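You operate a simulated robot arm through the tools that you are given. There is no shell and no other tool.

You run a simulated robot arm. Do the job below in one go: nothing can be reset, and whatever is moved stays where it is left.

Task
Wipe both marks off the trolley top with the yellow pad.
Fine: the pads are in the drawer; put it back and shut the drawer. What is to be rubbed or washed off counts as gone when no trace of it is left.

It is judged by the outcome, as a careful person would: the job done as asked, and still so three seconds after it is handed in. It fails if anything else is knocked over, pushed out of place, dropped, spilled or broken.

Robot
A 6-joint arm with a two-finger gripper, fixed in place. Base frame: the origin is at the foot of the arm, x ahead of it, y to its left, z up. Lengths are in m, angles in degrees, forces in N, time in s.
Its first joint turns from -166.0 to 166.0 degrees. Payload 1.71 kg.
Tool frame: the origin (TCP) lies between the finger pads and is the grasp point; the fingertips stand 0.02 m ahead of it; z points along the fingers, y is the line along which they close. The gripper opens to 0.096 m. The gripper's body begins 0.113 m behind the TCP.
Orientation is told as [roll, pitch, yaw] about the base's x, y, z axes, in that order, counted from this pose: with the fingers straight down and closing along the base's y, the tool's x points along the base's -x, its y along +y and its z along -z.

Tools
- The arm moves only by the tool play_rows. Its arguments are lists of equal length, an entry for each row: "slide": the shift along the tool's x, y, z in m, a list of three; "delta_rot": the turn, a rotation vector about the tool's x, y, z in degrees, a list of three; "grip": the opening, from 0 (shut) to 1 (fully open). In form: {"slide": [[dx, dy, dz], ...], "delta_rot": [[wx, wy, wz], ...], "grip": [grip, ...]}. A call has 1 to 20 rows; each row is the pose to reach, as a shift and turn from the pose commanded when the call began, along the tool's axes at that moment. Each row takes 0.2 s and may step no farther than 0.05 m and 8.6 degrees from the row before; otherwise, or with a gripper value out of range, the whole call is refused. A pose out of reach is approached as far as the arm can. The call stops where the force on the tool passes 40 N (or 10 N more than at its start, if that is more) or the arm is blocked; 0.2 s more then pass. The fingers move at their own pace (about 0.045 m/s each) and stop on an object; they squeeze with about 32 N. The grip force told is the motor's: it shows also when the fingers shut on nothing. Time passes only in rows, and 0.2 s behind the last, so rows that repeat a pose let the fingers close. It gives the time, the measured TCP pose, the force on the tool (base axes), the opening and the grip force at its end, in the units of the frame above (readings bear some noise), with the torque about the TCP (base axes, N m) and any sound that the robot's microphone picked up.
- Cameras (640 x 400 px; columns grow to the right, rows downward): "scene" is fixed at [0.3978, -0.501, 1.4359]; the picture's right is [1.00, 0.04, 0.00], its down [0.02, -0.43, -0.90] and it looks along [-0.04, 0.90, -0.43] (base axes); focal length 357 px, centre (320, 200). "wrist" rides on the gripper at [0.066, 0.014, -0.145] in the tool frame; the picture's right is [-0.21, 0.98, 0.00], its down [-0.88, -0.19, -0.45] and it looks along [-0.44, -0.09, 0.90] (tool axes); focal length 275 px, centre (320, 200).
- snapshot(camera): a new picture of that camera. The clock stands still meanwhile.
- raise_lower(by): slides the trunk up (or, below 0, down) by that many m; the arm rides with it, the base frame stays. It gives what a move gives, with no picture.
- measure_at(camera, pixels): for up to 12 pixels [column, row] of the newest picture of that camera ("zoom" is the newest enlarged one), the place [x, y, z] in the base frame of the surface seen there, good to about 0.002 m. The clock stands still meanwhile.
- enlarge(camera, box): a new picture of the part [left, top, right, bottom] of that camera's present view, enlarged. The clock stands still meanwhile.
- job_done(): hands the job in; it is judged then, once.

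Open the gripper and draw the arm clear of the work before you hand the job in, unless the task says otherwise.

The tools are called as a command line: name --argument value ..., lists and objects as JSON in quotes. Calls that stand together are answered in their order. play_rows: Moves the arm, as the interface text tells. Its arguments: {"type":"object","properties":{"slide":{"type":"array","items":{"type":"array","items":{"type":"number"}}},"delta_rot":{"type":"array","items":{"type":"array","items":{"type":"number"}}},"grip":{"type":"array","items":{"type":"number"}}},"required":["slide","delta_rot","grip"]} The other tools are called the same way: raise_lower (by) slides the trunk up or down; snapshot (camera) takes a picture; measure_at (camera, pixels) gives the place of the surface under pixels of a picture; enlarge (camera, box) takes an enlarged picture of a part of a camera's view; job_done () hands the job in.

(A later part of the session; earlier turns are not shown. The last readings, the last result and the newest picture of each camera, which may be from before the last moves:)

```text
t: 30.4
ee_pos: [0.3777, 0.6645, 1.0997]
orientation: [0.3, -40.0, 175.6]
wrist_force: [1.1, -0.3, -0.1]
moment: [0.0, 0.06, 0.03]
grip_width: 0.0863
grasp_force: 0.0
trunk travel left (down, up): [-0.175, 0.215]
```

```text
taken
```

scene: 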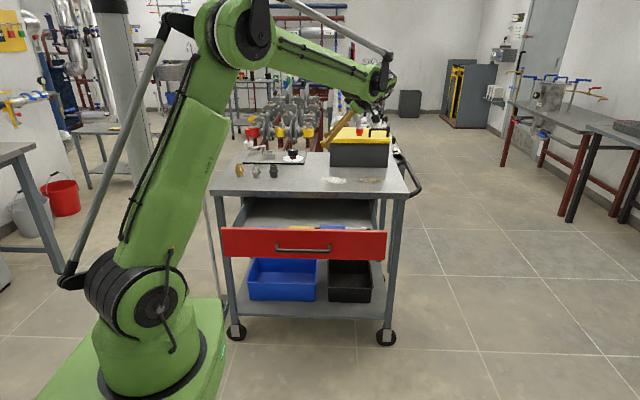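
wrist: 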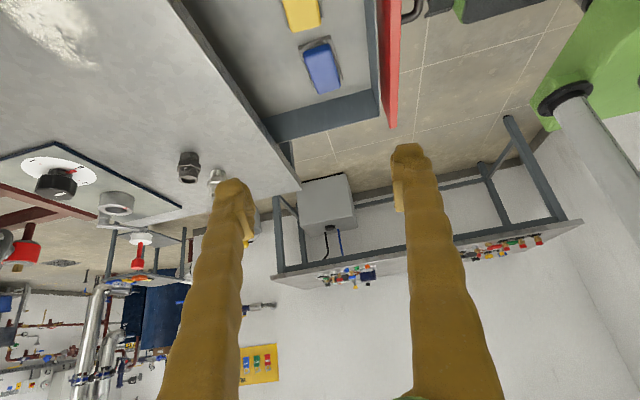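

The arm reached heading 175.6°, matching the pad's long axis, tilt 40°. I move to a pre-grasp point above the pad at (0.273, 0.672, 0.85) and look.

play_rows --slide '[[0.0135, 0, 0.043], [0.027, 0, 0.086], [0.0404, 0.0005, 0.1294], [0.0538, 0.0006, 0.1725], [0.0672, 0.0008, 0.2157], [0.0807, 0.0009, 0.2588], [0.0807, 0.0009, 0.2588]]' --delta_rot '[[0, 0, 0], [0, 0, 0], [0, 0, 0], [0, 0, 0], [0, 0, 0], [0, 0, 0], [0, 0, 0]]' --grip '[0.9, 0.9, 0.9, 0.9, 0.9, 0.9, 0.9]'

snapshot --camera "wrist"

enlarge --camera "scene" --box '[220, 100, 420, 260]'

```text
t: 32.0
ee_pos: [0.2657, 0.6704, 0.849]
orientation: [0.2, -40.0, 175.6]
wrist_force: [-0.2, 0.5, 0.6]
moment: [0.01, 0.01, 0.0]
grip_width: 0.0863
grasp_force: 0.1
trunk travel left (down, up): [-0.175, 0.215]
```

```text
taken
```

wrist: 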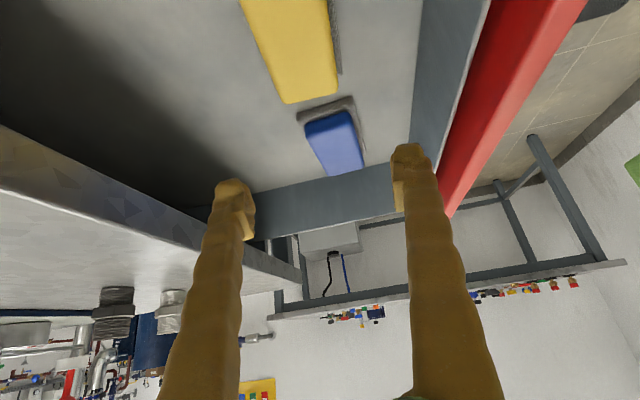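

```text
2.50 times, centred on (320, 180) of scene
```

zoom: 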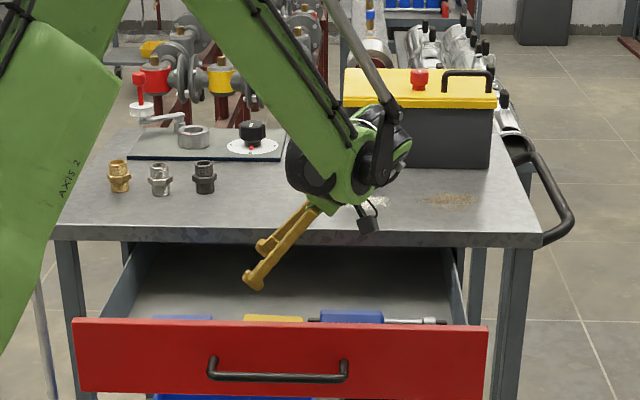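

I'll check the pad's sides and the felt edges from this view for precise centring.

measure_at --camera "wrist" --pixels '[[244, 5], [262, 45], [284, 98], [336, 88], [330, 45], [324, 5], [340, 70], [290, 40], [310, 90], [335, 15]]'

enlarge --camera "wrist" --box '[200, 0, 440, 180]'

```text
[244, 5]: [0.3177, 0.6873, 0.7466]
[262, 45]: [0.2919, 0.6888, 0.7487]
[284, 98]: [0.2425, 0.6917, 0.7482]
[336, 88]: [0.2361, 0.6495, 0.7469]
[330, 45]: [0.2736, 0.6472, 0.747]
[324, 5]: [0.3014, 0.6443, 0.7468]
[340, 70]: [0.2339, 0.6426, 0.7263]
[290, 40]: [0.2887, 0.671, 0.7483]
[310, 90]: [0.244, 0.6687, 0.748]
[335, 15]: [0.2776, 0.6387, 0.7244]
```

```text
2.22 times, centred on (320, 90) of wrist
```

zoom: 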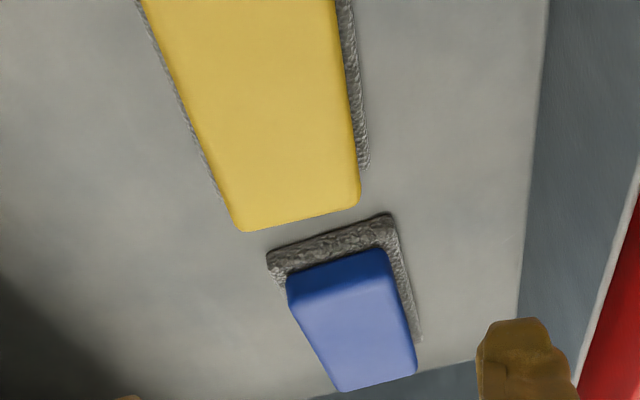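

Block side lines give centre y≈0.6685 at x≈0.27, felt top ≈0.725. I descend to about z 0.77 first, straight down, fingers open around the pad.

play_rows --slide '[[0.0179, 0.0004, 0.0194], [0.0357, 0.0007, 0.0389], [0.0536, 0.001, 0.0583], [0.0536, 0.001, 0.0583], [0.0536, 0.001, 0.0583]]' --delta_rot '[[0, 0, 0], [0, 0, 0], [0, 0, 0], [0, 0, 0], [0, 0, 0]]' --grip '[0.9, 0.9, 0.9, 0.9, 0.9]'

snapshot --camera "wrist"

enlarge --camera "scene" --box '[220, 130, 420, 255]'

```text
t: 33.2
ee_pos: [0.2757, 0.67, 0.7688]
orientation: [0.3, -39.9, 175.5]
wrist_force: [-0.2, 0.1, -0.7]
moment: [-0.02, 0.01, 0.03]
grip_width: 0.0863
grasp_force: 0.0
trunk travel left (down, up): [-0.175, 0.215]
```

```text
taken
```

wrist: 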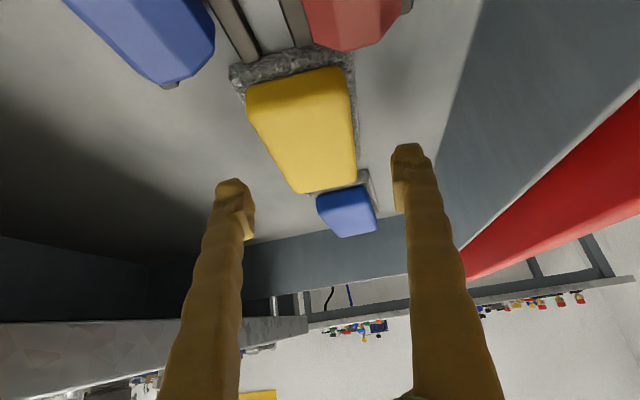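

```text
3.20 times, centred on (320, 192) of scene
```

zoom: 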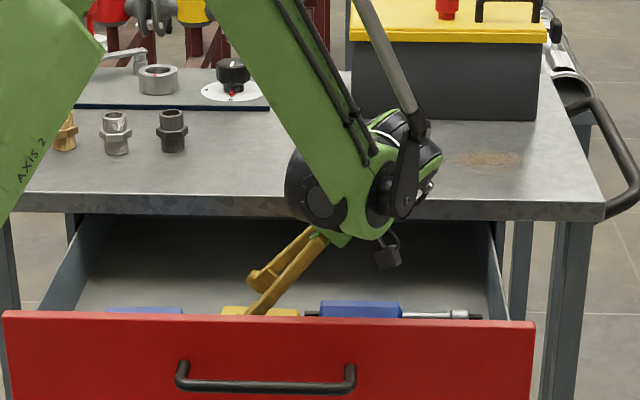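

The fingers straddle the pad. I measure fingertip inner faces and the pad's edges to verify the centring before the final descent.

measure_at --camera "wrist" --pixels '[[250, 215], [395, 190], [238, 185], [406, 150], [275, 145], [355, 135], [295, 188], [355, 178], [258, 110], [348, 95], [240, 75], [358, 120]]'

enlarge --camera "wrist" --box '[200, 40, 440, 240]'

```text
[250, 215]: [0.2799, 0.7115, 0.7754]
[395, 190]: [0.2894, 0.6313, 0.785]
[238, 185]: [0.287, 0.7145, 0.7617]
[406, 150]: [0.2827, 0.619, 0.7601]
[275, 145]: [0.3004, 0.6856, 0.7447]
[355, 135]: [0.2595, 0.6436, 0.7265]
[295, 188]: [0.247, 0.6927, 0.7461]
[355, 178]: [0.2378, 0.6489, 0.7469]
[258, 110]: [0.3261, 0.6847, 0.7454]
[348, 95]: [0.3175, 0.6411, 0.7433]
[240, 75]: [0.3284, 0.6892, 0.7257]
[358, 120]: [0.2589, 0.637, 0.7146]
```

```text
2.00 times, centred on (320, 140) of wrist
```

zoom: 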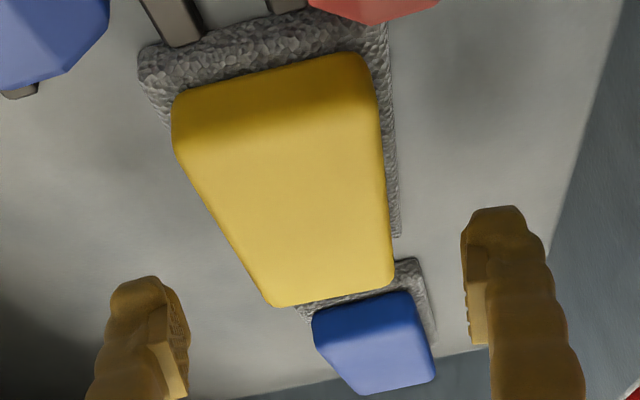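

Block spans x≈0.235–0.327, y centre ≈0.667 at its middle. I make the final descent to TCP (0.281, 0.667, 0.7475) in small steps, then close.

play_rows --slide '[[0.009, 0.0013, 0.0064], [0.0179, 0.0026, 0.0128], [0.0179, 0.0026, 0.0128]]' --delta_rot '[[0, 0, 0], [0, 0, 0], [0, 0, 0]]' --grip '[0.9, 0.9, 0.9]'

enlarge --camera "wrist" --box '[200, 40, 440, 240]'

enlarge --camera "scene" --box '[260, 180, 360, 242]'

```text
t: 34.0
ee_pos: [0.2816, 0.6647, 0.7479]
orientation: [0.4, -40.0, 175.5]
wrist_force: [-0.9, 0.1, 0.3]
moment: [0.02, 0.0, 0.01]
grip_width: 0.0861
grasp_force: 0.1
trunk travel left (down, up): [-0.175, 0.215]
```

```text
2.00 times, centred on (320, 140) of wrist
```

zoom: 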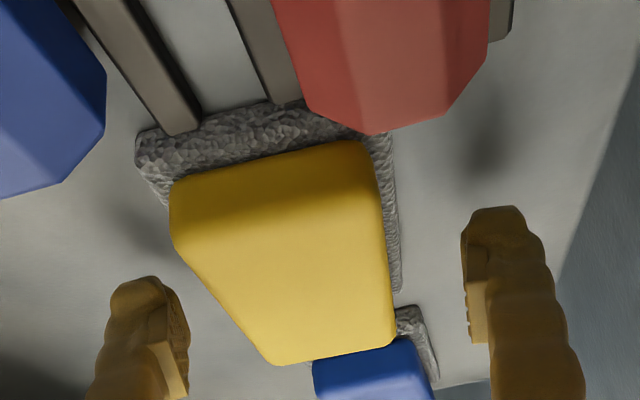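

```text
6.40 times, centred on (310, 211) of scene
```

zoom: 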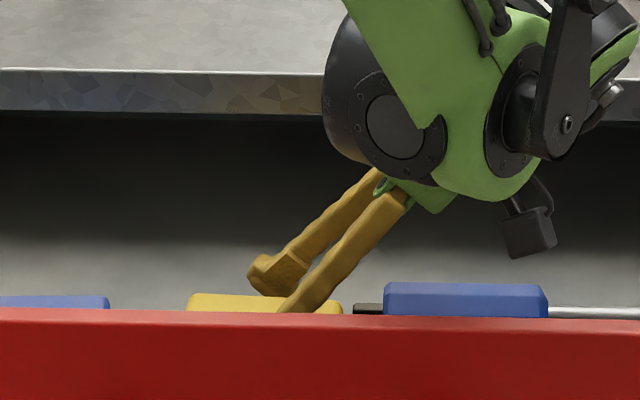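

Fingers are alongside the block in the drawer, no contact forces. I close on it, nudging y by 2 mm to centre.

play_rows --slide '[[0, -0.002, 0], [0, -0.002, 0], [0, -0.002, 0], [0, -0.002, 0], [0, -0.002, 0], [0, -0.002, 0]]' --delta_rot '[[0, 0, 0], [0, 0, 0], [0, 0, 0], [0, 0, 0], [0, 0, 0], [0, 0, 0]]' --grip '[0.9, 0.3, 0.2, 0.2, 0.2, 0.2]'

enlarge --camera "wrist" --box '[200, 40, 440, 240]'

enlarge --camera "scene" --box '[260, 180, 360, 242]'

```text
t: 35.4
ee_pos: [0.2802, 0.6684, 0.7485]
orientation: [0.3, -40.0, 175.6]
wrist_force: [0.7, 1.3, -0.4]
moment: [-0.02, -0.06, 0.04]
grip_width: 0.0495
grasp_force: 32.5
trunk travel left (down, up): [-0.175, 0.215]
```

```text
2.00 times, centred on (320, 140) of wrist
```

zoom: 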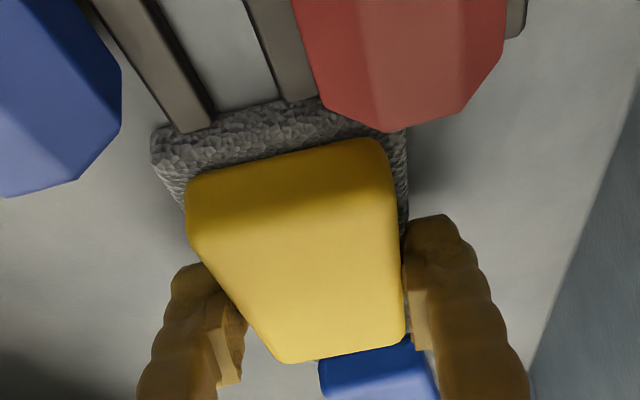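

```text
6.40 times, centred on (310, 211) of scene
```

zoom: 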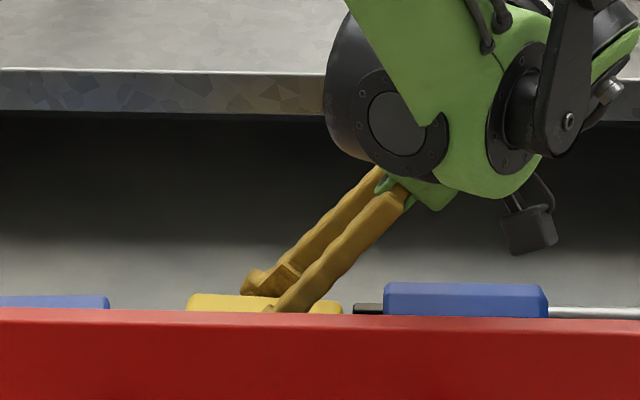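

Gripped: width 0.0495 m with 32 N. I lift straight up 0.08 m and check that the pad comes with it.

play_rows --slide '[[-0.0064, 0, -0.0077], [-0.0193, 0, -0.023], [-0.0354, 0, -0.0421], [-0.0514, 0, -0.0613], [-0.0514, 0, -0.0613]]' --delta_rot '[[0, 0, 0], [0, 0, 0], [0, 0, 0], [0, 0, 0], [0, 0, 0]]' --grip '[0.2, 0.2, 0.2, 0.2, 0.2]'

snapshot --camera "wrist"

enlarge --camera "scene" --box '[230, 140, 390, 240]'

```text
t: 36.6
ee_pos: [0.2809, 0.6655, 0.8284]
orientation: [0.2, -40.0, 175.5]
wrist_force: [0.4, -0.8, -1.3]
moment: [-0.01, 0.02, 0.0]
grip_width: 0.0491
grasp_force: 32.3
trunk travel left (down, up): [-0.175, 0.215]
```

```text
taken
```

wrist: 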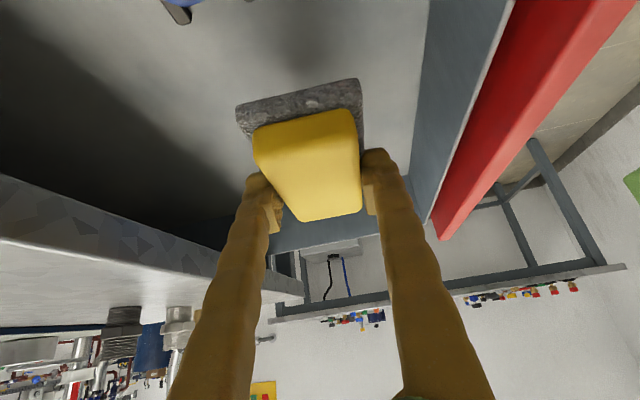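

```text
4.00 times, centred on (310, 190) of scene
```

zoom: 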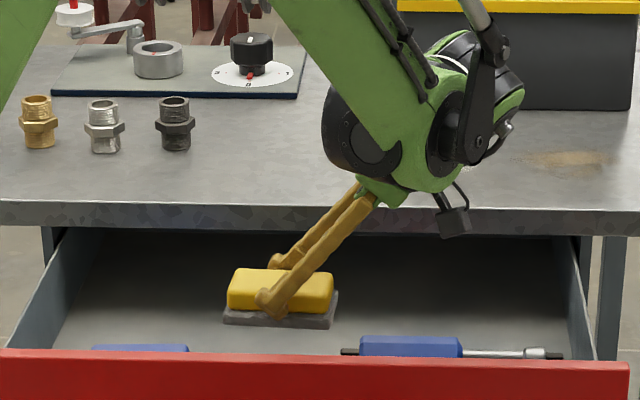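

The pad is held level with its felt base below. I lift it higher and then turn the heading from 175.5° to about 62°, toward the marks.

play_rows --slide '[[-0.0138, 0.0003, -0.0388], [-0.0276, 0.0007, -0.0775], [-0.0414, 0.001, -0.1163], [-0.0552, 0.0013, -0.1551], [-0.069, 0.0016, -0.1939], [-0.0828, 0.002, -0.2326], [-0.0966, 0.0023, -0.2714], [-0.0966, 0.0023, -0.2714]]' --delta_rot '[[0, 0, 0], [0, 0, 0], [0, 0, 0], [0, 0, 0], [0, 0, 0], [0, 0, 0], [0, 0, 0], [0, 0, 0]]' --grip '[0.2, 0.2, 0.2, 0.2, 0.2, 0.2, 0.2, 0.2]'

play_rows --slide '[[0, 0, 0], [0, 0, 0], [0, 0, 0], [0, 0, 0], [0, 0, 0], [0, 0, 0], [0, 0, 0], [0, 0, 0], [0, 0, 0], [0, 0, 0], [0, 0, 0], [0, 0, 0], [0, 0, 0], [0, 0, 0], [0, 0, 0]]' --delta_rot '[[5.213, 0, 6.21], [10.426, 0, 12.42], [15.638, 0, 18.63], [20.85, 0, 24.84], [26.064, 0, 31.05], [31.28, 0, 37.26], [36.49, 0, 43.47], [41.7, 0, 49.68], [46.92, 0, 55.89], [52.13, 0, 62.1], [57.34, 0, 68.31], [62.55, 0, 74.52], [67.77, 0, 80.73], [72.98, 0, 86.94], [72.98, 0, 86.94]]' --grip '[0.2, 0.2, 0.2, 0.2, 0.2, 0.2, 0.2, 0.2, 0.2, 0.2, 0.2, 0.2, 0.2, 0.2, 0.2]'

snapshot --camera "scene"

snapshot --camera "wrist"

```text
t: 38.4
ee_pos: [0.383, 0.6557, 1.1022]
orientation: [0.3, -40.0, 175.7]
wrist_force: [0.0, -0.1, -0.2]
moment: [0.03, -0.03, 0.03]
grip_width: 0.0492
grasp_force: 31.8
trunk travel left (down, up): [-0.175, 0.215]
```

```text
t: 41.6
ee_pos: [0.3818, 0.659, 1.0988]
orientation: [-0.3, -39.9, 62.3]
wrist_force: [-0.6, -0.3, -0.8]
moment: [0.03, -0.04, 0.0]
grip_width: 0.0493
grasp_force: 31.6
trunk travel left (down, up): [-0.175, 0.215]
```

```text
taken
```

scene: 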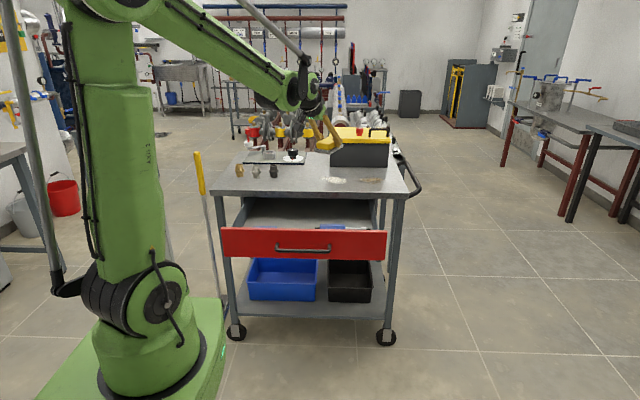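

```text
taken
```

wrist: 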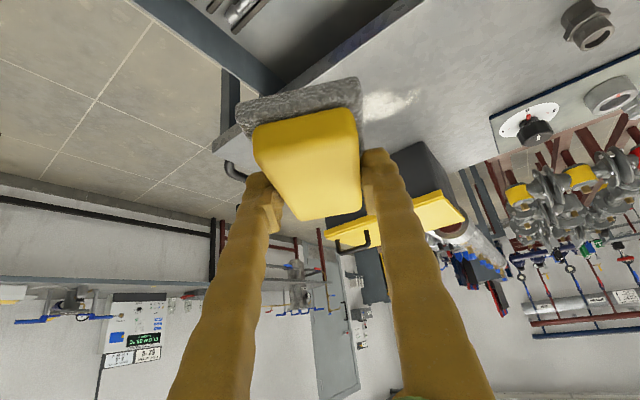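

Pad held steady, heading 62.3°. I enlarge the marks in the scene view to get their exact extents before wiping.

enlarge --camera "scene" --box '[306, 150, 402, 210]'

```text
6.67 times, centred on (354, 180) of scene
```

zoom: 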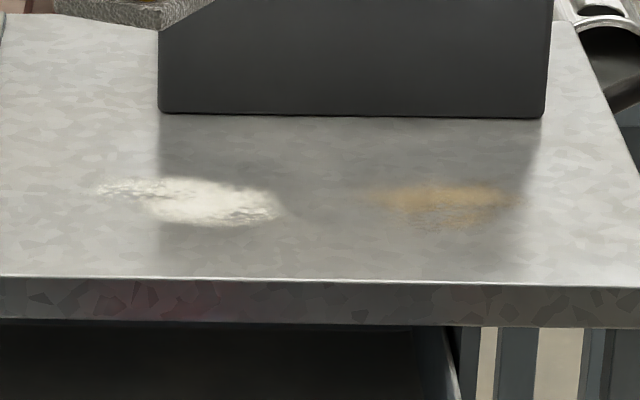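

measure_at --camera "zoom" --pixels '[[92, 185], [190, 178], [282, 210], [200, 228], [130, 200], [255, 185], [370, 195], [430, 183], [525, 198], [440, 230], [500, 215], [350, 115]]'

measure_at --camera "wrist" --pixels '[[240, 105], [358, 80], [300, 95], [300, 115], [240, 128], [360, 100], [330, 215], [255, 150]]'

```text
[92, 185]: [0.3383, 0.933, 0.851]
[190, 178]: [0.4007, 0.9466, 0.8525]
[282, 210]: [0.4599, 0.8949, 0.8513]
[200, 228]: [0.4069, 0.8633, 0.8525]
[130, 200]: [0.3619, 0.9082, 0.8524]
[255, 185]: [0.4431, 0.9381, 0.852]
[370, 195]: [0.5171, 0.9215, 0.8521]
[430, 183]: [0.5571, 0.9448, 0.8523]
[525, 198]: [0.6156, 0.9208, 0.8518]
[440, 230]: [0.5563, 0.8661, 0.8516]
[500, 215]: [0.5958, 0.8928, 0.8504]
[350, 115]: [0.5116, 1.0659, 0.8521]
```

```text
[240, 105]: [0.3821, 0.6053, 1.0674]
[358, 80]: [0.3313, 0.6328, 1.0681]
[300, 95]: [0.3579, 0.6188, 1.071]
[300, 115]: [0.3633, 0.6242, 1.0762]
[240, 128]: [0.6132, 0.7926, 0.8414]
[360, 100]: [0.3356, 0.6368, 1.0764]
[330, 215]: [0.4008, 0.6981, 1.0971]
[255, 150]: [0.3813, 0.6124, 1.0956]
```

White mark spans x 0.338–0.46, y 0.863–0.947; brown x 0.517–0.616, y 0.866–0.945; pad bottom is ~0.034 m below TCP. I move to hover at the white mark's left side, (0.31, 0.905, 0.93).

play_rows --slide '[[-0.0047, 0.0254, 0.0354], [-0.0093, 0.0508, 0.0708], [-0.014, 0.0762, 0.1062], [-0.0187, 0.1017, 0.1416], [-0.0234, 0.1271, 0.177], [-0.028, 0.1525, 0.2124], [-0.0327, 0.1779, 0.2478], [-0.0327, 0.1779, 0.2478]]' --delta_rot '[[0, 0, 0], [0, 0, 0], [0, 0, 0], [0, 0, 0], [0, 0, 0], [0, 0, 0], [0, 0, 0], [0, 0, 0]]' --grip '[0.2, 0.2, 0.2, 0.2, 0.2, 0.2, 0.2, 0.2]'

enlarge --camera "scene" --box '[230, 120, 410, 220]'

snapshot --camera "wrist"

```text
t: 43.4
ee_pos: [0.3097, 0.9042, 0.9297]
orientation: [-0.2, -39.8, 62.3]
wrist_force: [0.3, 0.7, -1.0]
moment: [0.01, -0.01, 0.0]
grip_width: 0.0491
grasp_force: 31.9
trunk travel left (down, up): [-0.175, 0.215]
```

```text
3.56 times, centred on (320, 170) of scene
```

zoom: 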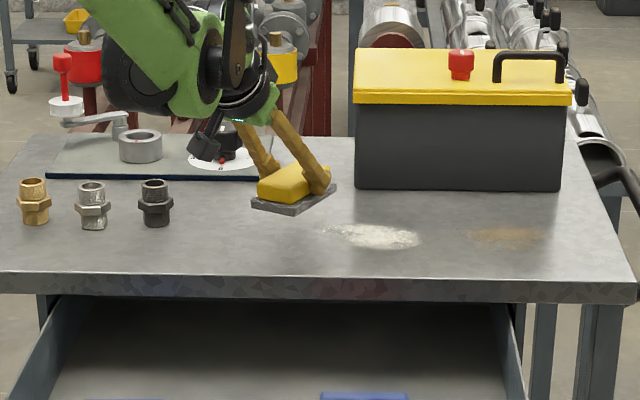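

```text
taken
```

wrist: 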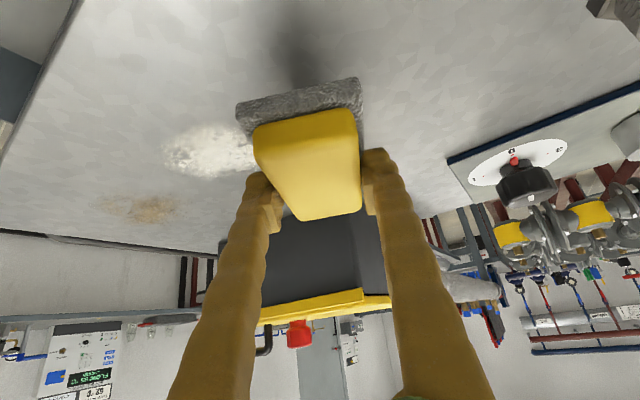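

Hovering precisely at (0.31, 0.904, 0.93). I lower to just above the expected contact height (TCP ≈0.887).

play_rows --slide '[[0.0129, 0, 0.0153], [0.0225, 0, 0.0268], [0.0275, 0, 0.0327], [0.0275, 0, 0.0327]]' --delta_rot '[[0, 0, 0], [0, 0, 0], [0, 0, 0], [0, 0, 0]]' --grip '[0.2, 0.2, 0.2, 0.2]'

```text
t: 44.4
ee_pos: [0.3097, 0.9048, 0.8858]
orientation: [-0.2, -39.9, 62.3]
wrist_force: [0.4, 0.3, -0.5]
moment: [-0.01, -0.02, 0.02]
grip_width: 0.049
grasp_force: 31.7
trunk travel left (down, up): [-0.175, 0.215]
```

No contact yet. I lower another 3 mm and read the force.

play_rows --slide '[[0.001, 0, 0.0011], [0.0019, 0, 0.0023], [0.0019, 0, 0.0023]]' --delta_rot '[[0, 0, 0], [0, 0, 0], [0, 0, 0]]' --grip '[0.2, 0.2, 0.2]'

```text
t: 45.2
ee_pos: [0.3092, 0.9042, 0.8852]
orientation: [-0.1, -39.8, 62.4]
wrist_force: [-1.5, 0.4, 12.1]
moment: [0.03, 0.47, 0.08]
grip_width: 0.0491
grasp_force: 32.2
trunk travel left (down, up): [-0.175, 0.215]
```

Contact at 12 N, good pressure. I sweep +x across the white mark (0.31→0.50) at constant height.

play_rows --slide '[[-0.0068, -0.0168, 0.0057], [-0.0135, -0.0336, 0.0114], [-0.0203, -0.0504, 0.017], [-0.0271, -0.0673, 0.0227], [-0.0338, -0.0841, 0.0284], [-0.0406, -0.1009, 0.0341], [-0.0473, -0.1177, 0.0398], [-0.0541, -0.1345, 0.0454], [-0.0609, -0.1513, 0.0511], [-0.0676, -0.1681, 0.0568]]' --delta_rot '[[0, 0, 0], [0, 0, 0], [0, 0, 0], [0, 0, 0], [0, 0, 0], [0, 0, 0], [0, 0, 0], [0, 0, 0], [0, 0, 0], [0, 0, 0]]' --grip '[0.2, 0.2, 0.2, 0.2, 0.2, 0.2, 0.2, 0.2, 0.2, 0.2]'

enlarge --camera "scene" --box '[230, 120, 410, 220]'

snapshot --camera "wrist"

```text
t: 47.4
ee_pos: [0.4989, 0.9056, 0.8853]
orientation: [-0.2, -40.0, 62.3]
wrist_force: [-4.1, -0.6, 13.1]
moment: [-0.02, 0.09, 0.01]
grip_width: 0.0491
grasp_force: 31.8
trunk travel left (down, up): [-0.175, 0.215]
```

```text
3.56 times, centred on (320, 170) of scene
```

zoom: 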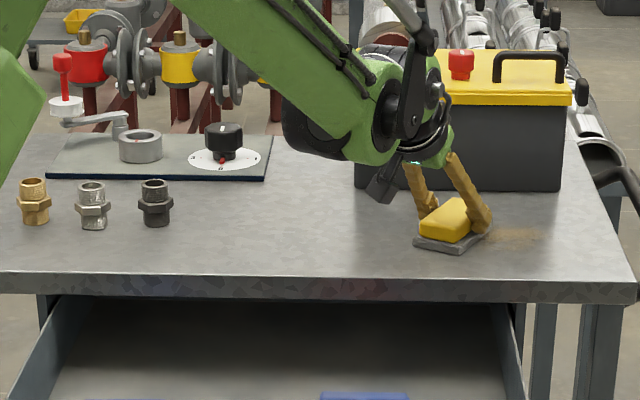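

```text
taken
```

wrist: 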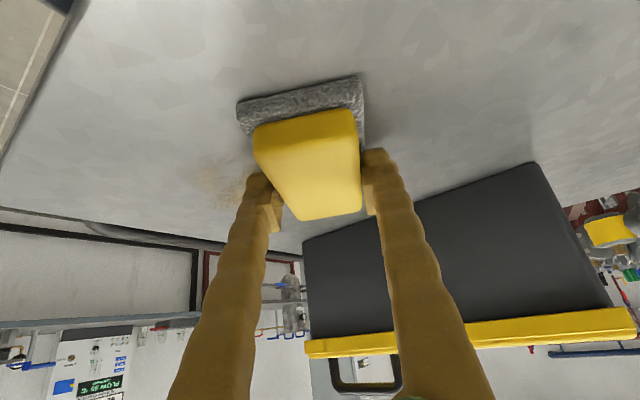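

The white mark has vanished behind the pad. I continue on across the brown mark to x≈0.625.

play_rows --slide '[[-0.0064, -0.0158, 0.0053], [-0.0127, -0.0316, 0.0107], [-0.0191, -0.0474, 0.016], [-0.0254, -0.0632, 0.0214], [-0.0318, -0.079, 0.0267], [-0.0381, -0.0948, 0.032], [-0.0445, -0.1106, 0.0374]]' --delta_rot '[[0, 0, 0], [0, 0, 0], [0, 0, 0], [0, 0, 0], [0, 0, 0], [0, 0, 0], [0, 0, 0]]' --grip '[0.2, 0.2, 0.2, 0.2, 0.2, 0.2, 0.2]'

enlarge --camera "scene" --box '[306, 150, 402, 210]'

snapshot --camera "wrist"

```text
t: 49.0
ee_pos: [0.6269, 0.9041, 0.8838]
orientation: [-0.2, -40.0, 62.3]
wrist_force: [-4.2, 0.1, 13.5]
moment: [0.05, 0.05, 0.1]
grip_width: 0.049
grasp_force: 32.7
trunk travel left (down, up): [-0.175, 0.215]
```

```text
6.67 times, centred on (354, 180) of scene
```

zoom: 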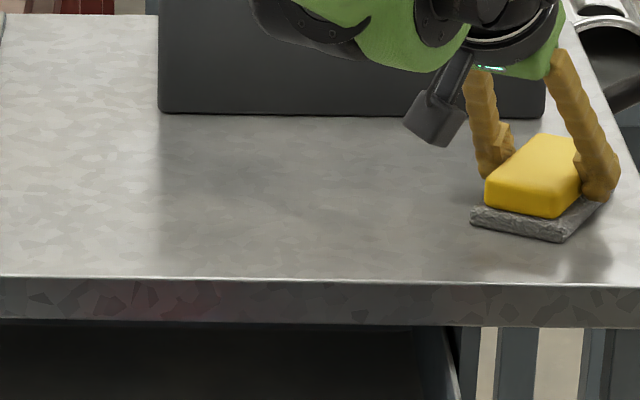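

```text
taken
```

wrist: 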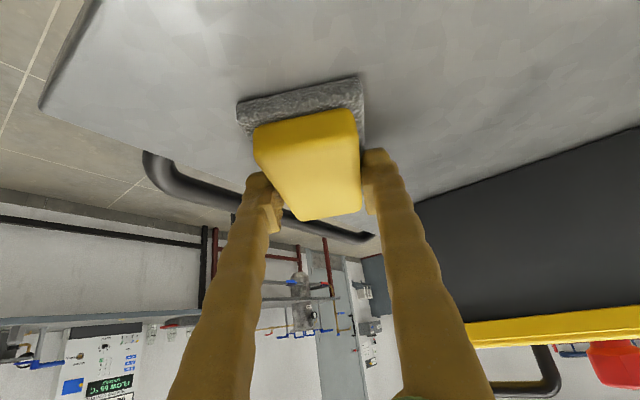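

Both marks look gone. For faint edges I do a return pass a bit farther back (y≈0.922), sweeping −x over the whole strip.

play_rows --slide '[[-0.0122, 0.0084, 0.0102], [-0.0052, 0.0258, 0.0043], [0.0018, 0.0433, -0.0016], [0.0088, 0.0607, -0.0075], [0.0158, 0.0781, -0.0134], [0.0228, 0.0955, -0.0192], [0.0298, 0.113, -0.0251], [0.0368, 0.1304, -0.031], [0.0438, 0.1478, -0.0369], [0.0508, 0.1652, -0.0428], [0.0579, 0.1827, -0.0487], [0.0649, 0.2001, -0.0546], [0.0719, 0.2175, -0.0604], [0.0789, 0.2349, -0.0663], [0.0859, 0.2524, -0.0722], [0.0929, 0.2698, -0.0781], [0.0999, 0.2872, -0.084]]' --delta_rot '[[0, 0, 0], [0, 0, 0], [0, 0, 0], [0, 0, 0], [0, 0, 0], [0, 0, 0], [0, 0, 0], [0, 0, 0], [0, 0, 0], [0, 0, 0], [0, 0, 0], [0, 0, 0], [0, 0, 0], [0, 0, 0], [0, 0, 0], [0, 0, 0], [0, 0, 0]]' --grip '[0.2, 0.2, 0.2, 0.2, 0.2, 0.2, 0.2, 0.2, 0.2, 0.2, 0.2, 0.2, 0.2, 0.2, 0.2, 0.2, 0.2]'

enlarge --camera "scene" --box '[306, 150, 402, 210]'

snapshot --camera "wrist"

```text
t: 52.6
ee_pos: [0.3105, 0.9218, 0.8843]
orientation: [-0.1, -39.9, 62.4]
wrist_force: [-2.9, 1.2, 5.8]
moment: [-0.25, 0.21, -0.16]
grip_width: 0.0489
grasp_force: 31.4
trunk travel left (down, up): [-0.175, 0.215]
```

```text
6.67 times, centred on (354, 180) of scene
```

zoom: 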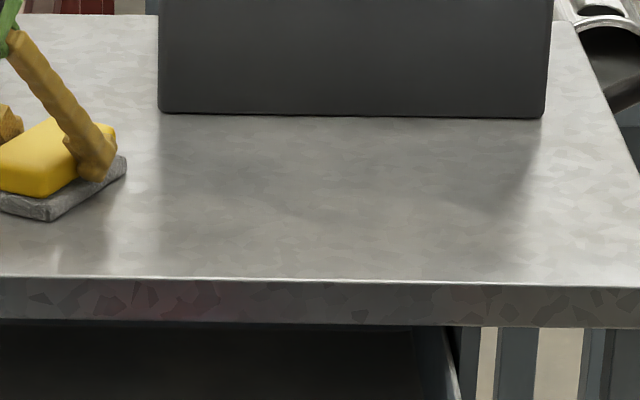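

```text
taken
```

wrist: 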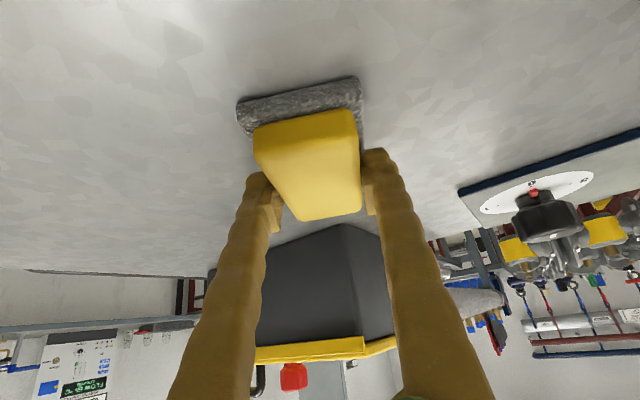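

No trace visible. One more pass nearer the front edge (y≈0.885), back toward +x, to be thorough.

play_rows --slide '[[0.0257, -0.0172, -0.0203], [0.0187, -0.0346, -0.0144], [0.0117, -0.0521, -0.0085], [0.0047, -0.0695, -0.0026], [-0.0023, -0.0869, 0.0033], [-0.0093, -0.1043, 0.0091], [-0.0163, -0.1218, 0.015], [-0.0233, -0.1392, 0.0209], [-0.0303, -0.1566, 0.0268], [-0.0373, -0.174, 0.0327], [-0.0444, -0.1915, 0.0386], [-0.0514, -0.2089, 0.0445], [-0.0584, -0.2263, 0.0503], [-0.0654, -0.2437, 0.0562], [-0.0724, -0.2612, 0.0621], [-0.0794, -0.2786, 0.068], [-0.0864, -0.296, 0.0739]]' --delta_rot '[[0, 0, 0], [0, 0, 0], [0, 0, 0], [0, 0, 0], [0, 0, 0], [0, 0, 0], [0, 0, 0], [0, 0, 0], [0, 0, 0], [0, 0, 0], [0, 0, 0], [0, 0, 0], [0, 0, 0], [0, 0, 0], [0, 0, 0], [0, 0, 0], [0, 0, 0]]' --grip '[0.2, 0.2, 0.2, 0.2, 0.2, 0.2, 0.2, 0.2, 0.2, 0.2, 0.2, 0.2, 0.2, 0.2, 0.2, 0.2, 0.2]'

enlarge --camera "scene" --box '[306, 150, 402, 210]'

snapshot --camera "scene"

```text
t: 56.2
ee_pos: [0.6258, 0.8878, 0.8843]
orientation: [-0.2, -39.8, 62.3]
wrist_force: [-1.6, 0.5, 13.0]
moment: [-0.19, 0.15, 0.06]
grip_width: 0.0492
grasp_force: 32.4
trunk travel left (down, up): [-0.175, 0.215]
```

```text
6.67 times, centred on (354, 180) of scene
```

zoom: 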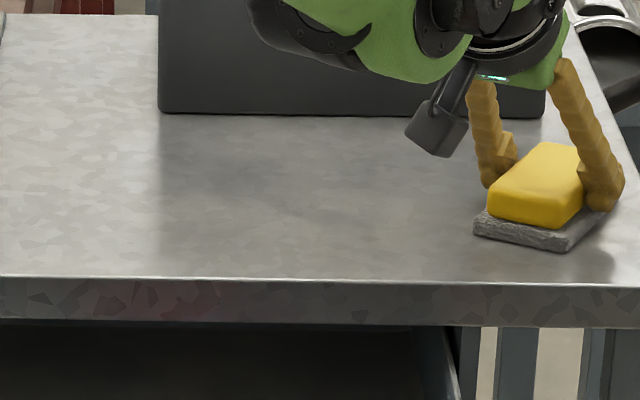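

```text
taken
```

scene: 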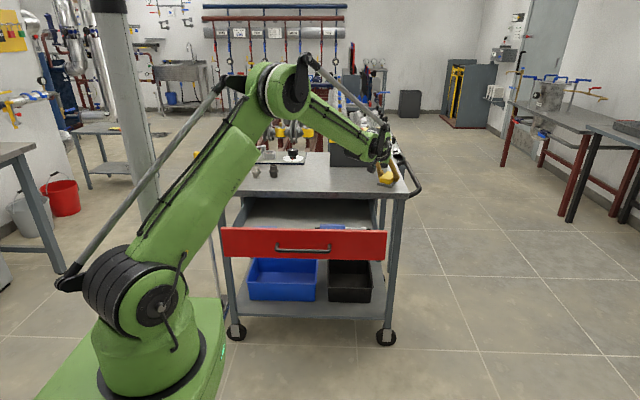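

Both marks are gone across the whole strip. I lift off and retreat to above the drawer region, then turn the heading back to ~175.6°.

play_rows --slide '[[-0.016, 0, -0.019], [-0.032, 0, -0.038], [-0.0148, 0.0138, -0.0796], [0.0023, 0.0276, -0.1211], [0.0195, 0.0414, -0.1627], [0.0366, 0.0552, -0.2042], [0.0538, 0.069, -0.2458], [0.071, 0.0827, -0.2874], [0.0881, 0.0965, -0.3289], [0.1053, 0.1103, -0.3705], [0.1053, 0.1103, -0.3705]]' --delta_rot '[[0, 0, 0], [0, 0, 0], [0, 0, 0], [0, 0, 0], [0, 0, 0], [0, 0, 0], [0, 0, 0], [0, 0, 0], [0, 0, 0], [0, 0, 0], [0, 0, 0]]' --grip '[0.2, 0.2, 0.2, 0.2, 0.2, 0.2, 0.2, 0.2, 0.2, 0.2, 0.2]'

play_rows --slide '[[0, 0, 0], [0, 0, 0], [0, 0, 0], [0, 0, 0], [0, 0, 0], [0, 0, 0], [0, 0, 0], [0, 0, 0], [0, 0, 0], [0, 0, 0], [0, 0, 0], [0, 0, 0], [0, 0, 0], [0, 0, 0], [0, 0, 0]]' --delta_rot '[[-5.2, 0, -6.193], [-10.4, 0, -12.386], [-15.6, 0, -18.58], [-20.8, 0, -24.77], [-26.0, 0, -30.96], [-31.2, 0, -37.16], [-36.4, 0, -43.35], [-41.6, 0, -49.54], [-46.8, 0, -55.74], [-52.0, 0, -61.93], [-57.2, 0, -68.12], [-62.4, 0, -74.31], [-67.6, 0, -80.5], [-72.8, 0, -86.7], [-72.8, 0, -86.7]]' --grip '[0.2, 0.2, 0.2, 0.2, 0.2, 0.2, 0.2, 0.2, 0.2, 0.2, 0.2, 0.2, 0.2, 0.2, 0.2]'

snapshot --camera "wrist"

enlarge --camera "scene" --box '[306, 150, 402, 210]'

```text
t: 58.6
ee_pos: [0.3793, 0.6536, 1.0943]
orientation: [-0.1, -39.9, 62.3]
wrist_force: [-0.6, -1.3, -0.2]
moment: [0.02, -0.05, -0.03]
grip_width: 0.0494
grasp_force: 32.0
trunk travel left (down, up): [-0.175, 0.215]
```

```text
t: 61.8
ee_pos: [0.3787, 0.6559, 1.1008]
orientation: [0.3, -40.1, 175.3]
wrist_force: [1.0, 0.0, -0.8]
moment: [-0.04, 0.0, 0.0]
grip_width: 0.0491
grasp_force: 32.3
trunk travel left (down, up): [-0.175, 0.215]
```

```text
taken
```

wrist: 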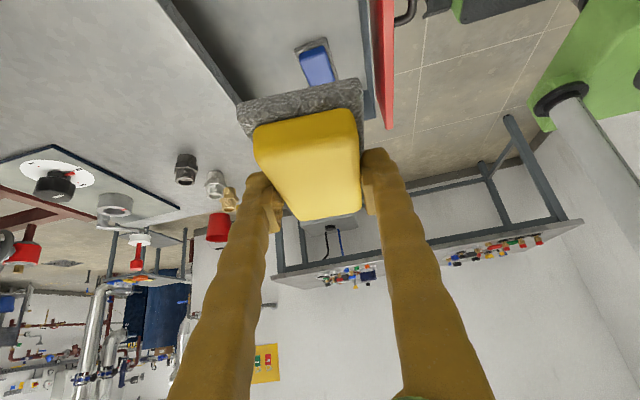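

```text
6.67 times, centred on (354, 180) of scene
```

zoom: 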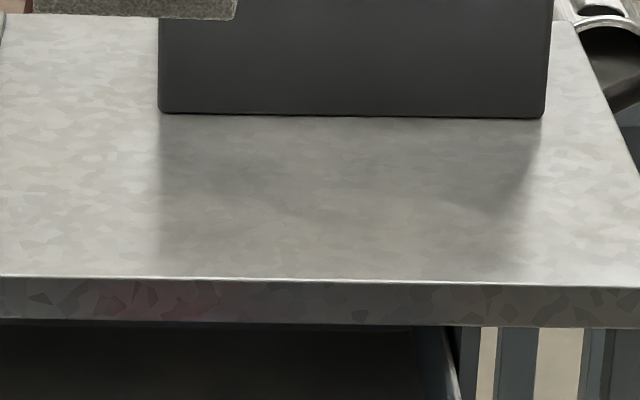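

The trolley top is clean. Now I return to above the pad's place in the drawer, at (0.274, 0.668, 0.85).

play_rows --slide '[[0.0134, -0.0006, 0.0433], [0.0269, -0.0012, 0.0866], [0.0403, -0.0018, 0.1299], [0.0537, -0.0023, 0.1732], [0.0672, -0.0029, 0.2165], [0.0806, -0.0035, 0.2598], [0.0806, -0.0035, 0.2598], [0.0806, -0.0035, 0.2598]]' --delta_rot '[[0, 0, 0], [0, 0, 0], [0, 0, 0], [0, 0, 0], [0, 0, 0], [0, 0, 0], [0, 0, 0], [0, 0, 0]]' --grip '[0.2, 0.2, 0.2, 0.2, 0.2, 0.2, 0.2, 0.2]'

snapshot --camera "wrist"

enlarge --camera "scene" --box '[230, 140, 390, 240]'

```text
t: 63.6
ee_pos: [0.2738, 0.6643, 0.8476]
orientation: [0.3, -40.0, 175.2]
wrist_force: [-0.4, -0.3, 0.0]
moment: [0.01, -0.03, 0.01]
grip_width: 0.0492
grasp_force: 31.8
trunk travel left (down, up): [-0.175, 0.215]
```

```text
taken
```

wrist: 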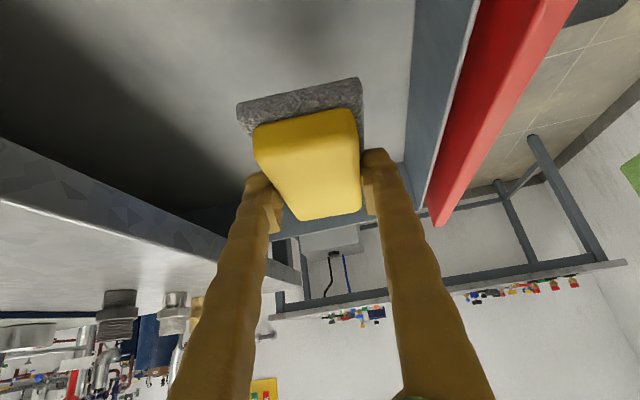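

```text
4.00 times, centred on (310, 190) of scene
```

zoom: 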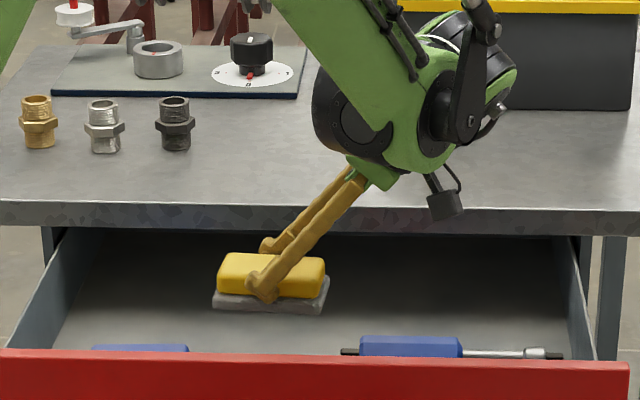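

Aligned. I lower to about 3 mm above the drawer floor contact height (TCP 0.752).

play_rows --slide '[[0.0204, -0.001, 0.0245], [0.0409, -0.002, 0.0489], [0.0613, -0.003, 0.0734], [0.0613, -0.003, 0.0734]]' --delta_rot '[[0, 0, 0], [0, 0, 0], [0, 0, 0], [0, 0, 0]]' --grip '[0.2, 0.2, 0.2, 0.2]'

enlarge --camera "wrist" --box '[200, 0, 440, 240]'

```text
t: 64.6
ee_pos: [0.2755, 0.6662, 0.7491]
orientation: [0.2, -40.0, 175.3]
wrist_force: [-0.5, -1.4, 8.4]
moment: [0.17, -0.16, 0.02]
grip_width: 0.0493
grasp_force: 32.1
trunk travel left (down, up): [-0.175, 0.215]
```

```text
1.67 times, centred on (320, 120) of wrist
```

zoom: 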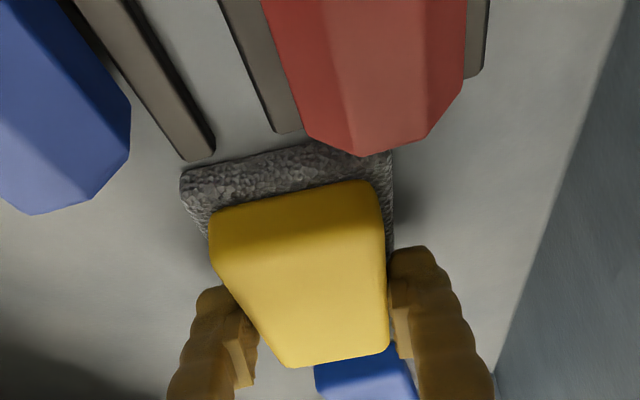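

The pad touches the floor (8 N). I ease up 1.5 mm, open the fingers, and then lift straight up.

play_rows --slide '[[-0.001, 0, -0.0011], [-0.001, 0, -0.0011], [-0.001, 0, -0.0011], [-0.001, 0, -0.0011], [-0.001, 0, -0.0011]]' --delta_rot '[[0, 0, 0], [0, 0, 0], [0, 0, 0], [0, 0, 0], [0, 0, 0]]' --grip '[0.2, 0.85, 0.85, 0.85, 0.85]'

enlarge --camera "wrist" --box '[200, 0, 440, 240]'

```text
t: 65.8
ee_pos: [0.275, 0.6656, 0.7516]
orientation: [0.4, -40.0, 175.2]
wrist_force: [0.7, 0.1, 0.1]
moment: [-0.03, 0.03, 0.02]
grip_width: 0.0818
grasp_force: 0.1
trunk travel left (down, up): [-0.175, 0.215]
```

```text
1.67 times, centred on (320, 120) of wrist
```

zoom: 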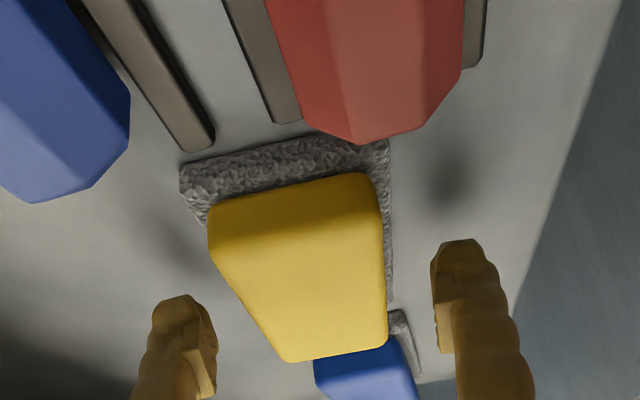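

The pad is released in its place. I lift straight up 0.2 m, then untilt the tool to vertical.

play_rows --slide '[[-0.0129, 0, -0.0153], [-0.0386, 0, -0.046], [-0.0643, 0, -0.0766], [-0.0964, 0, -0.1149], [-0.1286, 0, -0.1532], [-0.1286, 0, -0.1532], [-0.1286, 0, -0.1532], [-0.1286, 0, -0.1532], [-0.1286, 0, -0.1532], [-0.1286, 0, -0.1532], [-0.1286, 0, -0.1532]]' --delta_rot '[[0, 0, 0], [0, 0, 0], [0, 0, 0], [0, 0, 0], [0, 0, 0], [0, 8, 0], [0, 16, 0], [0, 24, 0], [0, 32, 0], [0, 40, 0], [0, 40, 0]]' --grip '[0.85, 0.85, 0.85, 0.85, 0.85, 0.85, 0.85, 0.6, 0.4, 0.32, 0.32]'

snapshot --camera "wrist"

snapshot --camera "scene"

```text
t: 68.2
ee_pos: [0.2741, 0.6696, 0.9553]
orientation: [0.2, 0.1, 175.4]
wrist_force: [-0.4, 0.2, 0.0]
moment: [0.03, -0.03, 0.04]
grip_width: 0.0307
grasp_force: 0.1
trunk travel left (down, up): [-0.175, 0.215]
```

```text
taken
```

wrist: 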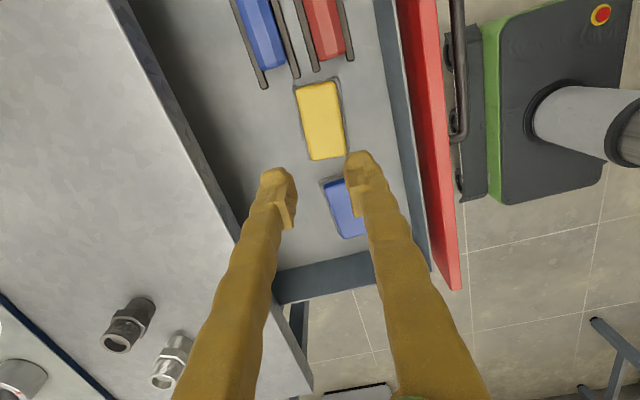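

```text
taken
```

scene: 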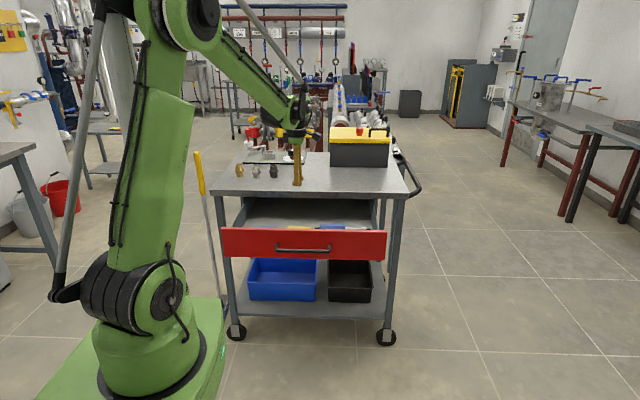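

The pad lies back in its spot. I move to above the handle (target (0.295, 0.501, 0.86)), turning the last 4.6° so the fingers close exactly along y.

play_rows --slide '[[0.007, 0.0333, 0.01], [0.014, 0.0666, 0.025], [0.021, 0.1, 0.045], [0.0275, 0.1333, 0.07], [0.0343, 0.1664, 0.095], [0.0343, 0.1664, 0.095], [0.0343, 0.1664, 0.095]]' --delta_rot '[[0, 0, -2], [0, 0, -4.6], [0, 0, -4.6], [0, 0, -4.6], [0, 0, -4.6], [0, 0, -4.6], [0, 0, -4.6]]' --grip '[0.32, 0.32, 0.32, 0.32, 0.32, 0.32, 0.32]'

snapshot --camera "wrist"

enlarge --camera "scene" --box '[230, 170, 390, 270]'

```text
t: 69.8
ee_pos: [0.2959, 0.4978, 0.863]
orientation: [0.1, 0.0, 180.0]
wrist_force: [-0.8, 0.1, 1.0]
moment: [0.06, -0.1, 0.01]
grip_width: 0.0307
grasp_force: 0.0
trunk travel left (down, up): [-0.175, 0.215]
```

```text
taken
```

wrist: 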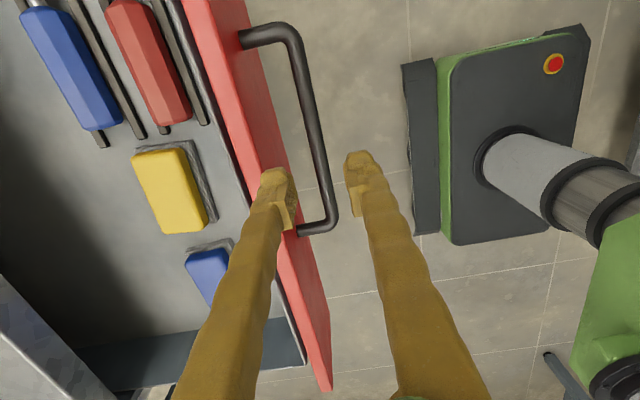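

```text
4.00 times, centred on (310, 220) of scene
```

zoom: 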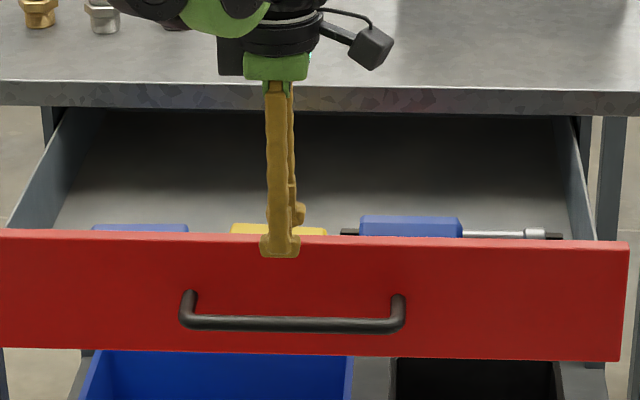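

Measuring the bar's present place before going down.

measure_at --camera "wrist" --pixels '[[300, 100], [306, 100], [312, 100], [316, 150], [325, 180], [270, 60], [235, 60], [225, 100], [265, 160]]'

```text
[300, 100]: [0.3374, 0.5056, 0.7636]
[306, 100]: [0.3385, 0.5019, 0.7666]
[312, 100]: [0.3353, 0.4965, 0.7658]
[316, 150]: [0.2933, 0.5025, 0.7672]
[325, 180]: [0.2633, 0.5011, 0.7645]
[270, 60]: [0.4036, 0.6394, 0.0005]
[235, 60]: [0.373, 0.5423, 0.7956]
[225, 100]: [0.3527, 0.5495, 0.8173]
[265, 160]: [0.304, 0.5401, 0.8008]
```

Bar centre y≈0.501, z≈0.761. I lower onto it with a 3 mm correction in y and close the fingers.

play_rows --slide '[[0, -0.003, 0.03], [0, -0.003, 0.06], [0, -0.003, 0.085], [0, -0.003, 0.1], [0, -0.003, 0.1], [0, -0.003, 0.1], [0, -0.003, 0.1], [0, -0.003, 0.1]]' --delta_rot '[[0, 0, 0], [0, 0, 0], [0, 0, 0], [0, 0, 0], [0, 0, 0], [0, 0, 0], [0, 0, 0], [0, 0, 0]]' --grip '[0.32, 0.32, 0.32, 0.32, 0.32, 0, 0, 0]'

enlarge --camera "scene" --box '[230, 170, 390, 270]'

```text
t: 71.6
ee_pos: [0.2958, 0.5033, 0.7594]
orientation: [0.2, 0.1, -180.0]
wrist_force: [0.6, -2.6, -5.9]
moment: [-0.05, -0.08, 0.15]
grip_width: 0.0089
grasp_force: 34.9
trunk travel left (down, up): [-0.175, 0.215]
```

```text
4.00 times, centred on (310, 220) of scene
```

zoom: 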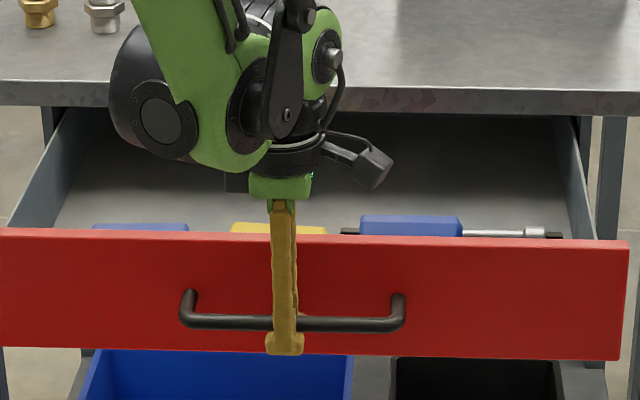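

Handle gripped. I push the drawer in gently, first about 0.13 m.

play_rows --slide '[[0, -0.008, 0], [0, -0.02, 0], [0, -0.034, 0], [0, -0.048, 0], [0, -0.062, 0], [0, -0.076, 0], [0, -0.09, 0], [0, -0.104, 0], [0, -0.118, 0], [0, -0.13, 0]]' --delta_rot '[[0, 0, 0], [0, 0, 0], [0, 0, 0], [0, 0, 0], [0, 0, 0], [0, 0, 0], [0, 0, 0], [0, 0, 0], [0, 0, 0], [0, 0, 0]]' --grip '[0, 0, 0, 0, 0, 0, 0, 0, 0, 0]'

enlarge --camera "scene" --box '[210, 130, 410, 255]'

```text
t: 73.8
ee_pos: [0.2961, 0.6346, 0.7598]
orientation: [0.2, 0.0, -180.0]
wrist_force: [5.7, 1.3, 0.3]
moment: [-0.02, 0.14, 0.18]
grip_width: 0.0091
grasp_force: 35.1
trunk travel left (down, up): [-0.175, 0.215]
```

```text
3.20 times, centred on (310, 192) of scene
```

zoom: 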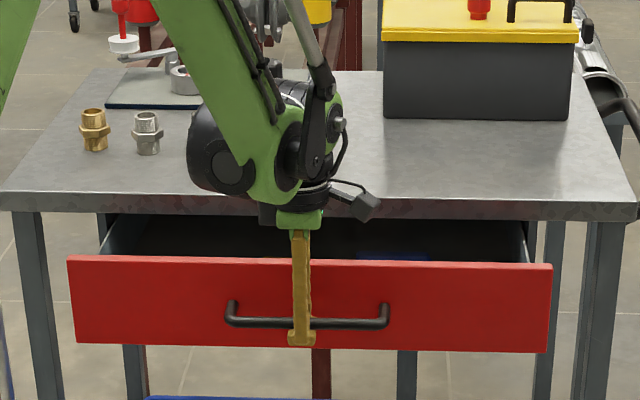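

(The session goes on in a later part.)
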